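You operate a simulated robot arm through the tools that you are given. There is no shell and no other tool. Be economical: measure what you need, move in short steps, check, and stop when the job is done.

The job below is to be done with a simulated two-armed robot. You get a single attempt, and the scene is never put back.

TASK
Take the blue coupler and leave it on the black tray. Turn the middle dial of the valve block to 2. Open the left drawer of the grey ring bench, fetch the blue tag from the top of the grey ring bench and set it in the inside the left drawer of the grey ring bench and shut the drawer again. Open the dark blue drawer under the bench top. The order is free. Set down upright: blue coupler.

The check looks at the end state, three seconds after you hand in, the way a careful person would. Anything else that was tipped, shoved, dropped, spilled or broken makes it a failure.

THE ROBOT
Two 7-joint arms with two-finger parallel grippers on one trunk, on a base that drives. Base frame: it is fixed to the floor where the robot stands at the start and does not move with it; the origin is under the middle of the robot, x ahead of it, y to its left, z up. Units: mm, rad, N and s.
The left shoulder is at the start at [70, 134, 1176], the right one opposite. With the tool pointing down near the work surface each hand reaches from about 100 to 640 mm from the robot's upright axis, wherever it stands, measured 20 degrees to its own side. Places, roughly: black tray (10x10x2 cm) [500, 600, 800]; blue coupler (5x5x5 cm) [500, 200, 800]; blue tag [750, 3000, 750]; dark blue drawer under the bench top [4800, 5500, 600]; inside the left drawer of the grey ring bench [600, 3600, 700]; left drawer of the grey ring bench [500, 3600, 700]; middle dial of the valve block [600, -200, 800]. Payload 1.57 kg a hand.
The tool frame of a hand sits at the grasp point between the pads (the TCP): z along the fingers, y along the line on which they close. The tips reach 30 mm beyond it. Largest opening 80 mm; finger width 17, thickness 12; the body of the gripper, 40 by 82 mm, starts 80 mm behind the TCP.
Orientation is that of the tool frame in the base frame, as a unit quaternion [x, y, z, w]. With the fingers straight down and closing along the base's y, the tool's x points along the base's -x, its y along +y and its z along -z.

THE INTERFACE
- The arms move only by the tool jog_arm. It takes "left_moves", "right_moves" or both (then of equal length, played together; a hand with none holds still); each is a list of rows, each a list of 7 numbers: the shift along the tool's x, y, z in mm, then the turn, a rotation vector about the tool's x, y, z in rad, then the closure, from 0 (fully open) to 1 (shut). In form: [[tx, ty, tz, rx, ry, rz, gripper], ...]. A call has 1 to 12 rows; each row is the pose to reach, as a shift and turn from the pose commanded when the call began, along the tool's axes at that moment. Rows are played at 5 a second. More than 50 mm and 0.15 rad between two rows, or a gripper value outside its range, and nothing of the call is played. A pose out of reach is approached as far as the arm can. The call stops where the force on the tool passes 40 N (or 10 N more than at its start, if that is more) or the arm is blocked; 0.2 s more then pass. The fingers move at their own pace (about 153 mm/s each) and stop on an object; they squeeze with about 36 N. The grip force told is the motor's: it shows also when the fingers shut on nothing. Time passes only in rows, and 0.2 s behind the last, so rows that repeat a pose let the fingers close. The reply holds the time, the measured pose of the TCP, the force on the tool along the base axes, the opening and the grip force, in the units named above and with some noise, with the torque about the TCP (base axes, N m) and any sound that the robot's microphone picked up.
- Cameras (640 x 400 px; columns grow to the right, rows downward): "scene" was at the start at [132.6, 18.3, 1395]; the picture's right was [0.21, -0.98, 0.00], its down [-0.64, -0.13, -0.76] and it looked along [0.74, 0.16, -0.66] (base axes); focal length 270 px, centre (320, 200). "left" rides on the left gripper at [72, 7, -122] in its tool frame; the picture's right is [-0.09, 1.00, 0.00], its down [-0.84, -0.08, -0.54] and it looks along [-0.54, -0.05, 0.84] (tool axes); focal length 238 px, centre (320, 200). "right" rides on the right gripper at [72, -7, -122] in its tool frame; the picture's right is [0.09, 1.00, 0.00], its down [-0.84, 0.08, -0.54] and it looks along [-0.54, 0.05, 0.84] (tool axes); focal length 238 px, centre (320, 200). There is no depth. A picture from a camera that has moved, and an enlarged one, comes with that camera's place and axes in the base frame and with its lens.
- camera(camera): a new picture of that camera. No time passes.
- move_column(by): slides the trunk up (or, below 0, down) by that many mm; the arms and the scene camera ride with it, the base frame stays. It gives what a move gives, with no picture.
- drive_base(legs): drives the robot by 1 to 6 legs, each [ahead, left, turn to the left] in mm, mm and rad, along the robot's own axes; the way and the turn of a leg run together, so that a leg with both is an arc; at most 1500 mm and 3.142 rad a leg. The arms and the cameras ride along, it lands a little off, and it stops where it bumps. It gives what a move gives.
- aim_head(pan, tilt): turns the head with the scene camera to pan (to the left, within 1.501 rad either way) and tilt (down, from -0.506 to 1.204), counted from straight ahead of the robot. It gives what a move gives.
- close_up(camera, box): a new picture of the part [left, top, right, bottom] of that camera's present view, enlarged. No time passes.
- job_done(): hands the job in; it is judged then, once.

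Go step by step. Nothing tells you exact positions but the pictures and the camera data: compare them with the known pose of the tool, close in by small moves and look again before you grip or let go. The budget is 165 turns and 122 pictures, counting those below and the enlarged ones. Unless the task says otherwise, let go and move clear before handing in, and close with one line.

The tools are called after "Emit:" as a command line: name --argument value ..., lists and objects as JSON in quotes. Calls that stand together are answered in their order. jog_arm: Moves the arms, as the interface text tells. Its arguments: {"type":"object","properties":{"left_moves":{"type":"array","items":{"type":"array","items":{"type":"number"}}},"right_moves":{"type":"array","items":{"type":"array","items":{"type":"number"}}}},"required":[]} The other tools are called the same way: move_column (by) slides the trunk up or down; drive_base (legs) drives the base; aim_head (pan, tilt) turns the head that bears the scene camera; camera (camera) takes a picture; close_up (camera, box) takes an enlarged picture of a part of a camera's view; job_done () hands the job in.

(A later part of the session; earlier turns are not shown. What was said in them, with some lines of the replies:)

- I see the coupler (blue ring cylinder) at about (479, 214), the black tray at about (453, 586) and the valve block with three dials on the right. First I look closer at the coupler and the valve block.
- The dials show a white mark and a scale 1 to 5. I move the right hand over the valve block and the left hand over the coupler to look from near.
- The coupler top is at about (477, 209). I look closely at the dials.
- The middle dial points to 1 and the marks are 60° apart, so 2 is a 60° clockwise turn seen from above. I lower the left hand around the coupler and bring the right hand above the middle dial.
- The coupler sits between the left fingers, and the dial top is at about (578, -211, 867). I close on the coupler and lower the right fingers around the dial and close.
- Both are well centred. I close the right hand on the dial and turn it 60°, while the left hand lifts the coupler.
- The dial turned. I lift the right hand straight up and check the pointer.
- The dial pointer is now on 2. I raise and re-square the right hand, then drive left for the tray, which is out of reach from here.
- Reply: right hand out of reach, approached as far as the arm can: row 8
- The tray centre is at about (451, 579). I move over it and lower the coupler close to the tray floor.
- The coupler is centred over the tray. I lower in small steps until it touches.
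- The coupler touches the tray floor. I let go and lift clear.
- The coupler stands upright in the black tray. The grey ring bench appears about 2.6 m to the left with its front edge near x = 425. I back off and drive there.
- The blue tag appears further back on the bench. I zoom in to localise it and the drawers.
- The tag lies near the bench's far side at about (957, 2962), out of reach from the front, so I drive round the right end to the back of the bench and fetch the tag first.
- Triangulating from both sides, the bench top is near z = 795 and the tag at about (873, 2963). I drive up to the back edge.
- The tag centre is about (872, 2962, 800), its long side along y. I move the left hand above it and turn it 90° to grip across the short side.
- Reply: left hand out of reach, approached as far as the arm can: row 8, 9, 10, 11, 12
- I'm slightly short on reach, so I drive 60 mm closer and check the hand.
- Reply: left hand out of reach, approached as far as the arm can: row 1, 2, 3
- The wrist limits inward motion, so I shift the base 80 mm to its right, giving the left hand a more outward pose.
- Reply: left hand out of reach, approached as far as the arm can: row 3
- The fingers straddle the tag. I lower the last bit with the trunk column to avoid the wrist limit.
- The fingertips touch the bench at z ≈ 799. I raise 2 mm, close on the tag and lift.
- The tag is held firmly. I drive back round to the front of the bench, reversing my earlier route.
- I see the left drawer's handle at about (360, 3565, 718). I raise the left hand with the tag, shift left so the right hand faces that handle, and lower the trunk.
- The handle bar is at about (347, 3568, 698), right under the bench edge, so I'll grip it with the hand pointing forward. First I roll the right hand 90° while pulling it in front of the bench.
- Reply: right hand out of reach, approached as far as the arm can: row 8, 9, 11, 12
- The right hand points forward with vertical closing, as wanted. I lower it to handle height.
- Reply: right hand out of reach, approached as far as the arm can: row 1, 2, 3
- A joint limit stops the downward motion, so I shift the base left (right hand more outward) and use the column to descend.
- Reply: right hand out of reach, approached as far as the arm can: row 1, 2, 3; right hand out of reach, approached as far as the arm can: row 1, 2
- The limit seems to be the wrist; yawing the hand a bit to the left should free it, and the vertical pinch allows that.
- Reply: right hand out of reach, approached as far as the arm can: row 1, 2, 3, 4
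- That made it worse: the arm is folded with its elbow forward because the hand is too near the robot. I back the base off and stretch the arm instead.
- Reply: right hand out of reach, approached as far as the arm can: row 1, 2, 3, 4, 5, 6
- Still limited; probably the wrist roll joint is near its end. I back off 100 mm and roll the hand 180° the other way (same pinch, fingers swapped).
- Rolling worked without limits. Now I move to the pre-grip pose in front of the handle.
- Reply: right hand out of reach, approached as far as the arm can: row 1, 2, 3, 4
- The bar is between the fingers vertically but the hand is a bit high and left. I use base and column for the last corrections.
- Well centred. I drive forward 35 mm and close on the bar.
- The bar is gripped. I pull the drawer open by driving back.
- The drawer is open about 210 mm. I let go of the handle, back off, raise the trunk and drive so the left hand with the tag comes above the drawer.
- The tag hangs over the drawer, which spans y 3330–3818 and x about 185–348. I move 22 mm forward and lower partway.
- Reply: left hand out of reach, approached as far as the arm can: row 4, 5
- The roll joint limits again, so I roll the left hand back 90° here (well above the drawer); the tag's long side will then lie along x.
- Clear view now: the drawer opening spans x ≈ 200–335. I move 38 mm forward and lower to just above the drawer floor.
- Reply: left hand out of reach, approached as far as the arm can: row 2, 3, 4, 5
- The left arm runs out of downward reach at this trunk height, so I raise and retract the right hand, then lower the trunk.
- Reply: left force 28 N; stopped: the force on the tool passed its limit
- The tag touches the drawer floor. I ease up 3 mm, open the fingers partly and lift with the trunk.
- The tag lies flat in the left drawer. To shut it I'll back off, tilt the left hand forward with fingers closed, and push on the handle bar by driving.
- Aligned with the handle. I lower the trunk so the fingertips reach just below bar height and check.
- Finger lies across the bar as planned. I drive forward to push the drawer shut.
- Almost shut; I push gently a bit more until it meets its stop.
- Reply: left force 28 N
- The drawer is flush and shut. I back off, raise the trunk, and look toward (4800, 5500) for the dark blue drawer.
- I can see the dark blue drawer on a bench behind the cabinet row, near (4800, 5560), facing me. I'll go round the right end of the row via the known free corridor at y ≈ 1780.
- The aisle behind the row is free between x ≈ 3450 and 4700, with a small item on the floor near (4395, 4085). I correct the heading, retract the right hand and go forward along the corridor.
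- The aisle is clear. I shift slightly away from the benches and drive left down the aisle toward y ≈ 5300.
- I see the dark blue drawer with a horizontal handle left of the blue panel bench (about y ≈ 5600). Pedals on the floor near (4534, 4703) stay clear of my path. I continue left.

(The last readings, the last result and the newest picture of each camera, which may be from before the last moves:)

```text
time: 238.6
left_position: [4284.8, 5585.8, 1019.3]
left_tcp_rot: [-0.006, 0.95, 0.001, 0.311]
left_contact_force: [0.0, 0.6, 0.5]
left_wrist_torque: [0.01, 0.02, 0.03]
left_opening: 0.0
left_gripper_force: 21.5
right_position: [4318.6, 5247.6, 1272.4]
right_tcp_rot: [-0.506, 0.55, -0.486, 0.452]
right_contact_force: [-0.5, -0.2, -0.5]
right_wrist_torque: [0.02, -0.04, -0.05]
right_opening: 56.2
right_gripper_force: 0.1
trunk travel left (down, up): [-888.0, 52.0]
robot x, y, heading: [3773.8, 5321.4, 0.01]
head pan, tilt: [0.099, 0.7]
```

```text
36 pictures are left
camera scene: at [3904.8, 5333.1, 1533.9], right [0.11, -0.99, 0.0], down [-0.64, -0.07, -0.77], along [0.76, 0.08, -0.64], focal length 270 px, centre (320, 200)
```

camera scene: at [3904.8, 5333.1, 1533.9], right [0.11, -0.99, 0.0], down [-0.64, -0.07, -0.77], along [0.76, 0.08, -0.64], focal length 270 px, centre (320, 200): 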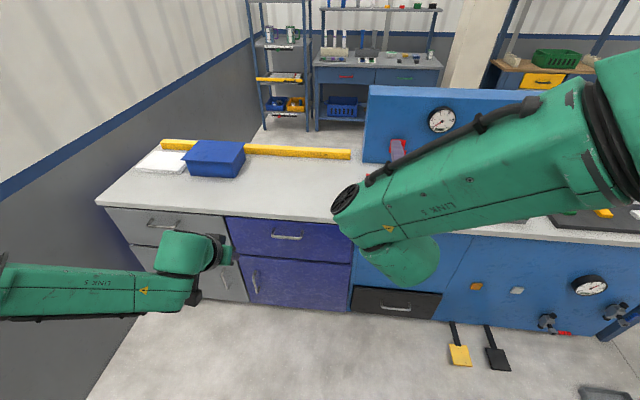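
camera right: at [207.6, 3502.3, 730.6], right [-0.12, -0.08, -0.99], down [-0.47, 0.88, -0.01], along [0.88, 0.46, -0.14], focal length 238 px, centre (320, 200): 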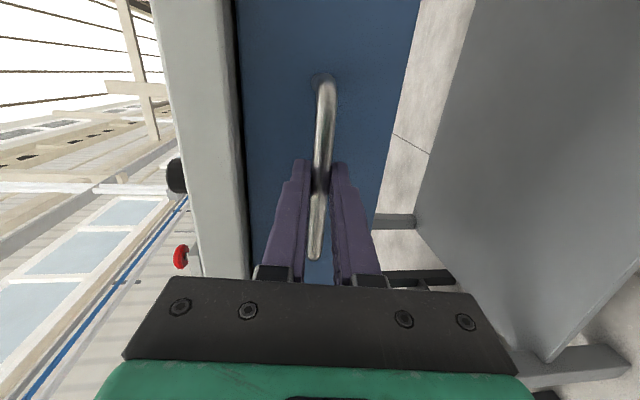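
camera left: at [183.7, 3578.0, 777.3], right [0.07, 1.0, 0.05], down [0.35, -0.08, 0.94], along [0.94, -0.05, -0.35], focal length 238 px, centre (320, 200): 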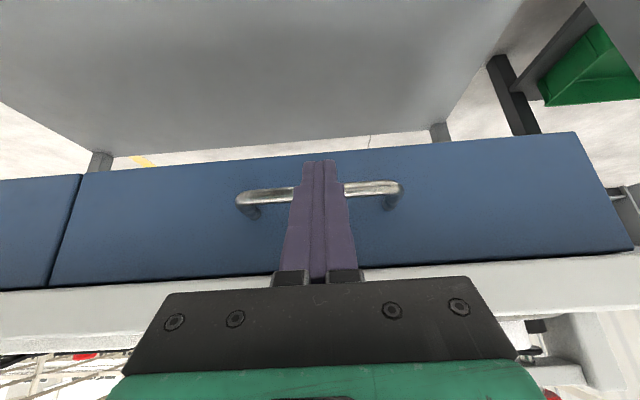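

The dark blue drawer right under the bench top has its handle near (4665, 5553, 682). I line up the base, lower the trunk, and bring the right hand back to its forward gripping pose.

Emit:
drive_base --legs '[[0, 335, -0.01]]'

Emit:
move_column --by -350

Emit:
jog_arm --right_moves '[[0, 30, 35, 0, 0, 0, 0.3], [0, 60, 70, 0, 0, 0, 0.3], [0, 90, 105, 0, 0, 0, 0.3], [0, 120, 140, 0, 0, 0, 0.3], [0, 150, 170, 0, 0, 0, 0.3], [0, 180, 200, 0, 0, 0, 0.3], [0, 190, 210, 0, 0, 0, 0.3]]'

Emit:
camera --camera "right"

Emit:
camera --camera "scene"

```text
time: 240.8
left_position: [4289.1, 5918.4, 1019.4]
left_tcp_rot: [0.003, 0.95, -0.002, 0.311]
left_contact_force: [1.0, -0.1, -0.1]
left_wrist_torque: [0.01, 0.0, -0.02]
left_opening: 0.0
left_gripper_force: 21.8
right_position: [4317.9, 5577.4, 1271.5]
right_tcp_rot: [-0.502, 0.555, -0.489, 0.449]
right_contact_force: [0.2, 0.2, 0.3]
right_wrist_torque: [0.01, -0.02, 0.03]
right_opening: 56.0
right_gripper_force: 0.0
trunk travel left (down, up): [-888.0, 52.0]
robot x, y, heading: [3767.2, 5659.8, -0.007]
head pan, tilt: [0.099, 0.7]
```

```text
time: 244.3
left_position: [4288.9, 5920.4, 668.6]
left_tcp_rot: [0.001, 0.95, -0.002, 0.312]
left_contact_force: [0.0, -0.2, 0.2]
left_wrist_torque: [-0.03, 0.0, -0.02]
left_opening: 0.0
left_gripper_force: 21.3
right_position: [4317.8, 5579.4, 922.1]
right_tcp_rot: [-0.502, 0.554, -0.491, 0.448]
right_contact_force: [-0.9, -0.3, -0.5]
right_wrist_torque: [0.01, -0.01, -0.02]
right_opening: 55.9
right_gripper_force: 0.1
trunk travel left (down, up): [-538.0, 402.0]
robot x, y, heading: [3770.1, 5661.9, -0.005]
head pan, tilt: [0.099, 0.7]
```

```text
time: 245.9
left_position: [4288.2, 5918.6, 669.0]
left_tcp_rot: [0.001, 0.95, -0.002, 0.312]
left_contact_force: [-0.6, 0.4, -0.1]
left_wrist_torque: [0.03, -0.03, 0.0]
left_opening: 0.1
left_gripper_force: 21.2
right_position: [4501.9, 5562.5, 708.7]
right_tcp_rot: [-0.502, 0.553, -0.491, 0.449]
right_contact_force: [0.3, -0.3, -0.4]
right_wrist_torque: [-0.02, -0.05, -0.02]
right_opening: 55.8
right_gripper_force: 0.0
trunk travel left (down, up): [-538.0, 402.0]
robot x, y, heading: [3769.9, 5658.8, -0.006]
head pan, tilt: [0.099, 0.7]
```

```text
35 pictures are left
camera right: at [4377.2, 5501.1, 729.2], right [-0.12, -0.08, -0.99], down [-0.47, 0.88, -0.01], along [0.88, 0.46, -0.15], focal length 238 px, centre (320, 200)
```

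right: 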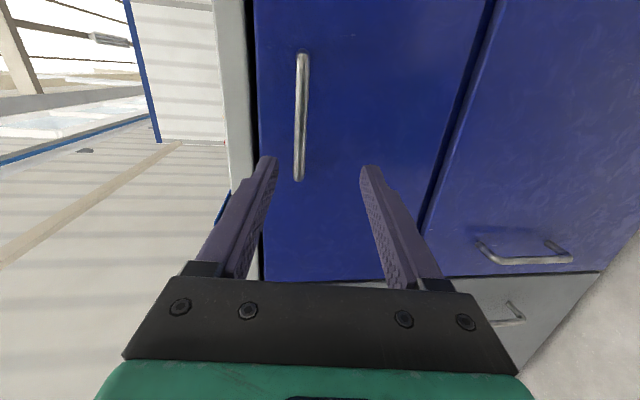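

```text
34 pictures are left
camera scene: at [3904.3, 5671.0, 1183.9], right [0.09, -1.0, 0.0], down [-0.64, -0.06, -0.76], along [0.76, 0.07, -0.64], focal length 270 px, centre (320, 200)
```

scene: 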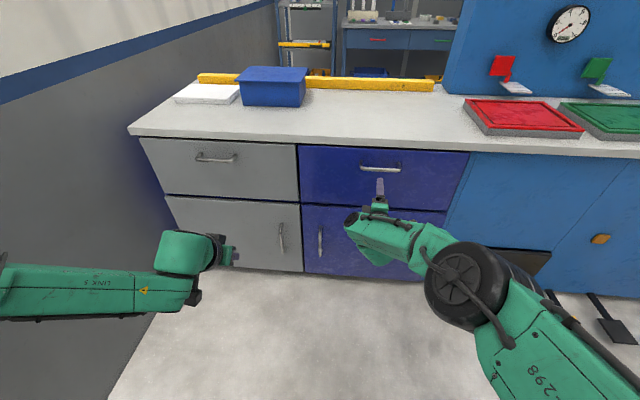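

Triangulated handle: about (4630, 5544, 714). I approach most of the way, then check.

Emit:
move_column --by 7

Emit:
drive_base --legs '[[80, -16, 0.005]]'

Emit:
camera --camera "right"

Emit:
close_up --camera "scene" --box '[300, 90, 460, 190]'

```text
time: 246.4
left_position: [4287.8, 5917.9, 676.6]
left_tcp_rot: [0.001, 0.95, -0.001, 0.311]
left_contact_force: [0.4, 0.5, 0.0]
left_wrist_torque: [0.05, 0.01, 0.01]
left_opening: 0.0
left_gripper_force: 21.3
right_position: [4503.1, 5564.8, 717.1]
right_tcp_rot: [-0.502, 0.553, -0.491, 0.448]
right_contact_force: [0.3, -0.9, -0.6]
right_wrist_torque: [0.02, -0.02, -0.03]
right_opening: 56.0
right_gripper_force: 0.1
trunk travel left (down, up): [-545.0, 395.0]
robot x, y, heading: [3769.4, 5664.5, -0.007]
head pan, tilt: [0.099, 0.7]
```

```text
time: 247.5
left_position: [4368.8, 5905.9, 676.2]
left_tcp_rot: [-0.001, 0.95, -0.001, 0.311]
left_contact_force: [0.0, 0.1, -0.7]
left_wrist_torque: [0.02, 0.05, -0.03]
left_opening: 0.2
left_gripper_force: 21.6
right_position: [4584.2, 5550.2, 716.0]
right_tcp_rot: [-0.503, 0.552, -0.489, 0.45]
right_contact_force: [-0.4, 0.3, 0.2]
right_wrist_torque: [0.0, -0.02, -0.03]
right_opening: 56.1
right_gripper_force: 0.2
trunk travel left (down, up): [-545.0, 395.0]
robot x, y, heading: [3854.4, 5647.0, -0.001]
head pan, tilt: [0.099, 0.7]
```

```text
33 pictures are left
camera right: at [4459.4, 5487.7, 735.8], right [-0.12, -0.08, -0.99], down [-0.47, 0.88, -0.01], along [0.87, 0.46, -0.15], focal length 238 px, centre (320, 200)
```

right: 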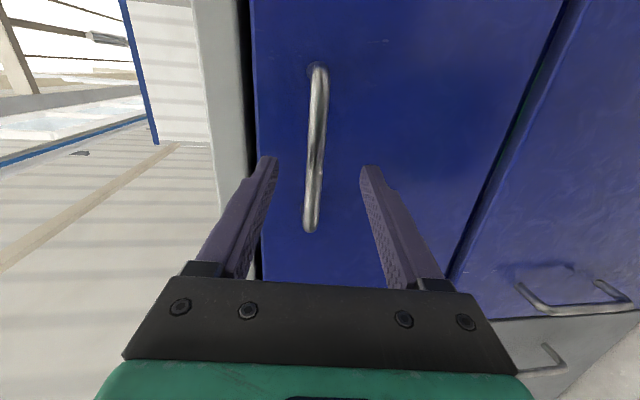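

```text
4.00 times, centred on (380, 140) of scene
camera zoom: at [3986.3, 5655.2, 1190.7], right [0.1, -1.0, 0.0], down [-0.64, -0.06, -0.76], along [0.76, 0.08, -0.64], focal length 1079 px, centre (80, 440)
```

zoom: 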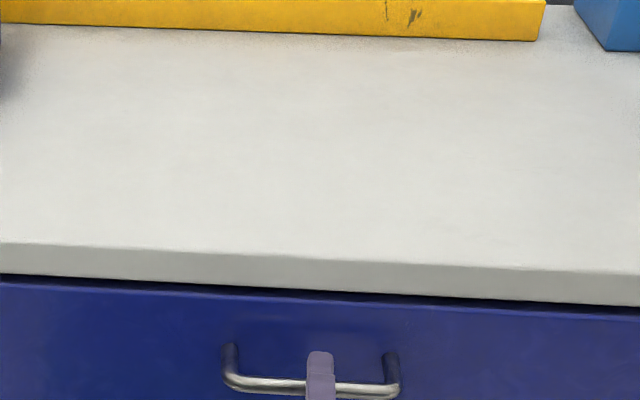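

This view matches the earlier successful approach. I go forward 35 mm and close.

Emit:
drive_base --legs '[[35, 0, 0]]'

Emit:
jog_arm --right_moves '[[0, 0, 0, 0, 0, 0, 1], [0, 0, 0, 0, 0, 0, 1], [0, 0, 0, 0, 0, 0, 1]]'

Emit:
camera --camera "right"

```text
time: 248.3
left_position: [4401.0, 5905.8, 675.0]
left_tcp_rot: [-0.001, 0.951, -0.002, 0.311]
left_contact_force: [-0.2, -0.2, 0.3]
left_wrist_torque: [0.01, -0.01, -0.03]
left_opening: 0.0
left_gripper_force: 21.6
right_position: [4617.4, 5549.6, 716.9]
right_tcp_rot: [-0.504, 0.552, -0.49, 0.449]
right_contact_force: [0.7, -1.0, -0.9]
right_wrist_torque: [0.02, 0.01, 0.01]
right_opening: 56.0
right_gripper_force: 0.0
trunk travel left (down, up): [-545.0, 395.0]
robot x, y, heading: [3882.8, 5645.5, -0.004]
head pan, tilt: [0.099, 0.7]
```

```text
time: 249.2
left_position: [4402.2, 5906.0, 676.1]
left_tcp_rot: [-0.001, 0.95, 0.0, 0.311]
left_contact_force: [-0.3, -0.1, -0.3]
left_wrist_torque: [0.0, -0.02, 0.01]
left_opening: 0.0
left_gripper_force: 21.7
right_position: [4619.5, 5549.7, 715.2]
right_tcp_rot: [-0.504, 0.552, -0.489, 0.449]
right_contact_force: [-0.6, -0.2, -3.9]
right_wrist_torque: [-0.55, 0.03, 0.08]
right_opening: 12.8
right_gripper_force: 29.3
trunk travel left (down, up): [-545.0, 395.0]
robot x, y, heading: [3885.4, 5646.1, -0.0]
head pan, tilt: [0.099, 0.7]
```

```text
31 pictures are left
camera right: at [4493.8, 5488.0, 735.6], right [-0.12, -0.08, -0.99], down [-0.47, 0.88, -0.01], along [0.87, 0.46, -0.15], focal length 238 px, centre (320, 200)
```

right: 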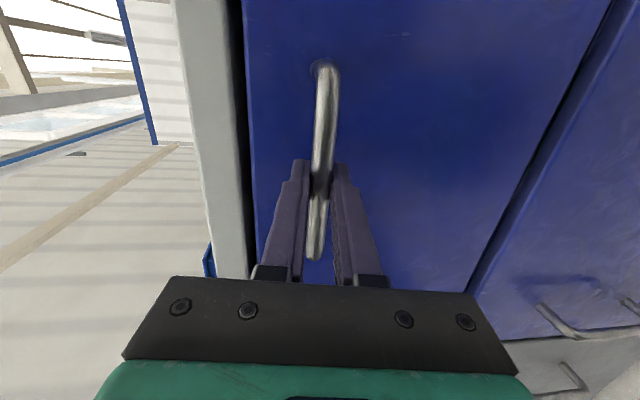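

Gripped. I pull the drawer open.

Emit:
drive_base --legs '[[-240, 0, 0]]'

Emit:
camera --camera "scene"

```text
time: 250.9
left_position: [4158.4, 5904.8, 676.7]
left_tcp_rot: [-0.001, 0.95, -0.001, 0.311]
left_contact_force: [-0.1, 1.1, -0.4]
left_wrist_torque: [0.04, -0.01, 0.02]
left_opening: 0.0
left_gripper_force: 21.5
right_position: [4376.3, 5551.9, 716.1]
right_tcp_rot: [-0.504, 0.551, -0.489, 0.45]
right_contact_force: [0.5, -3.9, -6.3]
right_wrist_torque: [-0.55, 0.04, 0.05]
right_opening: 13.0
right_gripper_force: 29.8
trunk travel left (down, up): [-545.0, 395.0]
robot x, y, heading: [3642.6, 5645.0, -0.002]
head pan, tilt: [0.099, 0.7]
```

```text
30 pictures are left
camera scene: at [3778.7, 5654.7, 1190.7], right [0.1, -0.99, 0.0], down [-0.64, -0.06, -0.76], along [0.76, 0.08, -0.65], focal length 270 px, centre (320, 200)
```

scene: 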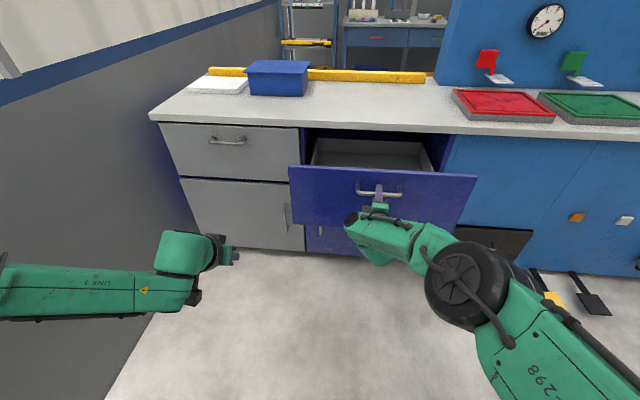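

It opened 240 mm. I pull a little further to be sure it counts as fully open.

Emit:
drive_base --legs '[[-50, 0, 0]]'

Emit:
camera --camera "right"

```text
time: 251.9
left_position: [4108.8, 5905.9, 676.1]
left_tcp_rot: [-0.002, 0.95, -0.001, 0.311]
left_contact_force: [0.0, -0.3, 0.0]
left_wrist_torque: [-0.03, -0.02, 0.0]
left_opening: 0.0
left_gripper_force: 21.2
right_position: [4325.4, 5550.3, 715.8]
right_tcp_rot: [-0.504, 0.552, -0.489, 0.449]
right_contact_force: [0.2, -1.5, -5.9]
right_wrist_torque: [-0.62, 0.01, -0.08]
right_opening: 12.8
right_gripper_force: 29.6
trunk travel left (down, up): [-545.0, 395.0]
robot x, y, heading: [3594.1, 5644.9, 0.01]
head pan, tilt: [0.099, 0.7]
```

```text
29 pictures are left
camera right: at [4200.9, 5488.2, 735.6], right [-0.12, -0.08, -0.99], down [-0.47, 0.88, -0.01], along [0.87, 0.47, -0.15], focal length 238 px, centre (320, 200)
```

right: 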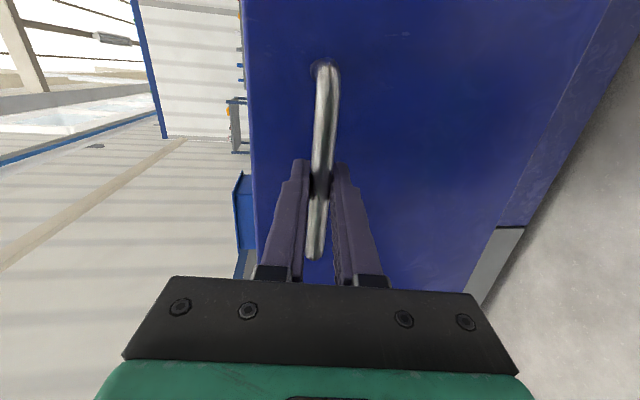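

The drawer followed, open about 293 mm. I let go, back away and check.

Emit:
jog_arm --right_moves '[[0, 0, 0, 0, 0, 0, 0.3], [0, 0, 0, 0, 0, 0, 0.3]]'

Emit:
drive_base --legs '[[-120, 0, 0]]'

Emit:
camera --camera "scene"

```text
time: 252.5
left_position: [4107.5, 5905.5, 676.6]
left_tcp_rot: [-0.002, 0.95, 0.0, 0.311]
left_contact_force: [0.1, -0.1, -0.8]
left_wrist_torque: [-0.01, 0.02, 0.01]
left_opening: 0.0
left_gripper_force: 21.4
right_position: [4325.2, 5551.5, 716.3]
right_tcp_rot: [-0.504, 0.552, -0.489, 0.45]
right_contact_force: [-1.5, 0.8, -0.6]
right_wrist_torque: [0.03, 0.01, 0.0]
right_opening: 55.9
right_gripper_force: 0.0
trunk travel left (down, up): [-545.0, 395.0]
robot x, y, heading: [3596.3, 5647.2, 0.001]
head pan, tilt: [0.099, 0.7]
```

```text
time: 253.7
left_position: [3986.1, 5906.8, 677.2]
left_tcp_rot: [-0.002, 0.95, -0.001, 0.312]
left_contact_force: [-0.7, 0.2, -0.2]
left_wrist_torque: [0.01, -0.01, -0.02]
left_opening: 0.2
left_gripper_force: 21.1
right_position: [4202.3, 5551.7, 715.1]
right_tcp_rot: [-0.503, 0.552, -0.49, 0.45]
right_contact_force: [0.0, 0.8, 0.3]
right_wrist_torque: [0.01, 0.0, 0.02]
right_opening: 56.0
right_gripper_force: 0.2
trunk travel left (down, up): [-545.0, 395.0]
robot x, y, heading: [3472.6, 5644.7, 0.0]
head pan, tilt: [0.099, 0.7]
```

```text
28 pictures are left
camera scene: at [3604.2, 5655.2, 1190.9], right [0.1, -0.99, 0.0], down [-0.64, -0.07, -0.77], along [0.76, 0.08, -0.64], focal length 270 px, centre (320, 200)
```

scene: 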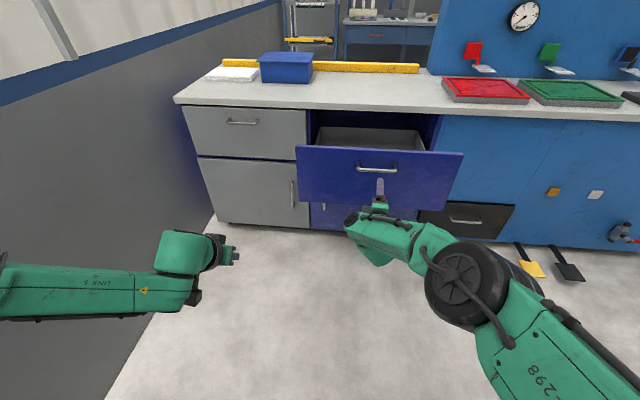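

The dark blue drawer stands open, both hands are clear, and the other jobs were checked as they were finished. I hand in.

Emit:
job_done

```text
The job is handed in.
```

All four jobs are done: the blue coupler stands upright on the black tray, the middle dial is at 2, the blue tag is in the shut left drawer of the grey ring bench, and the dark blue drawer is open.
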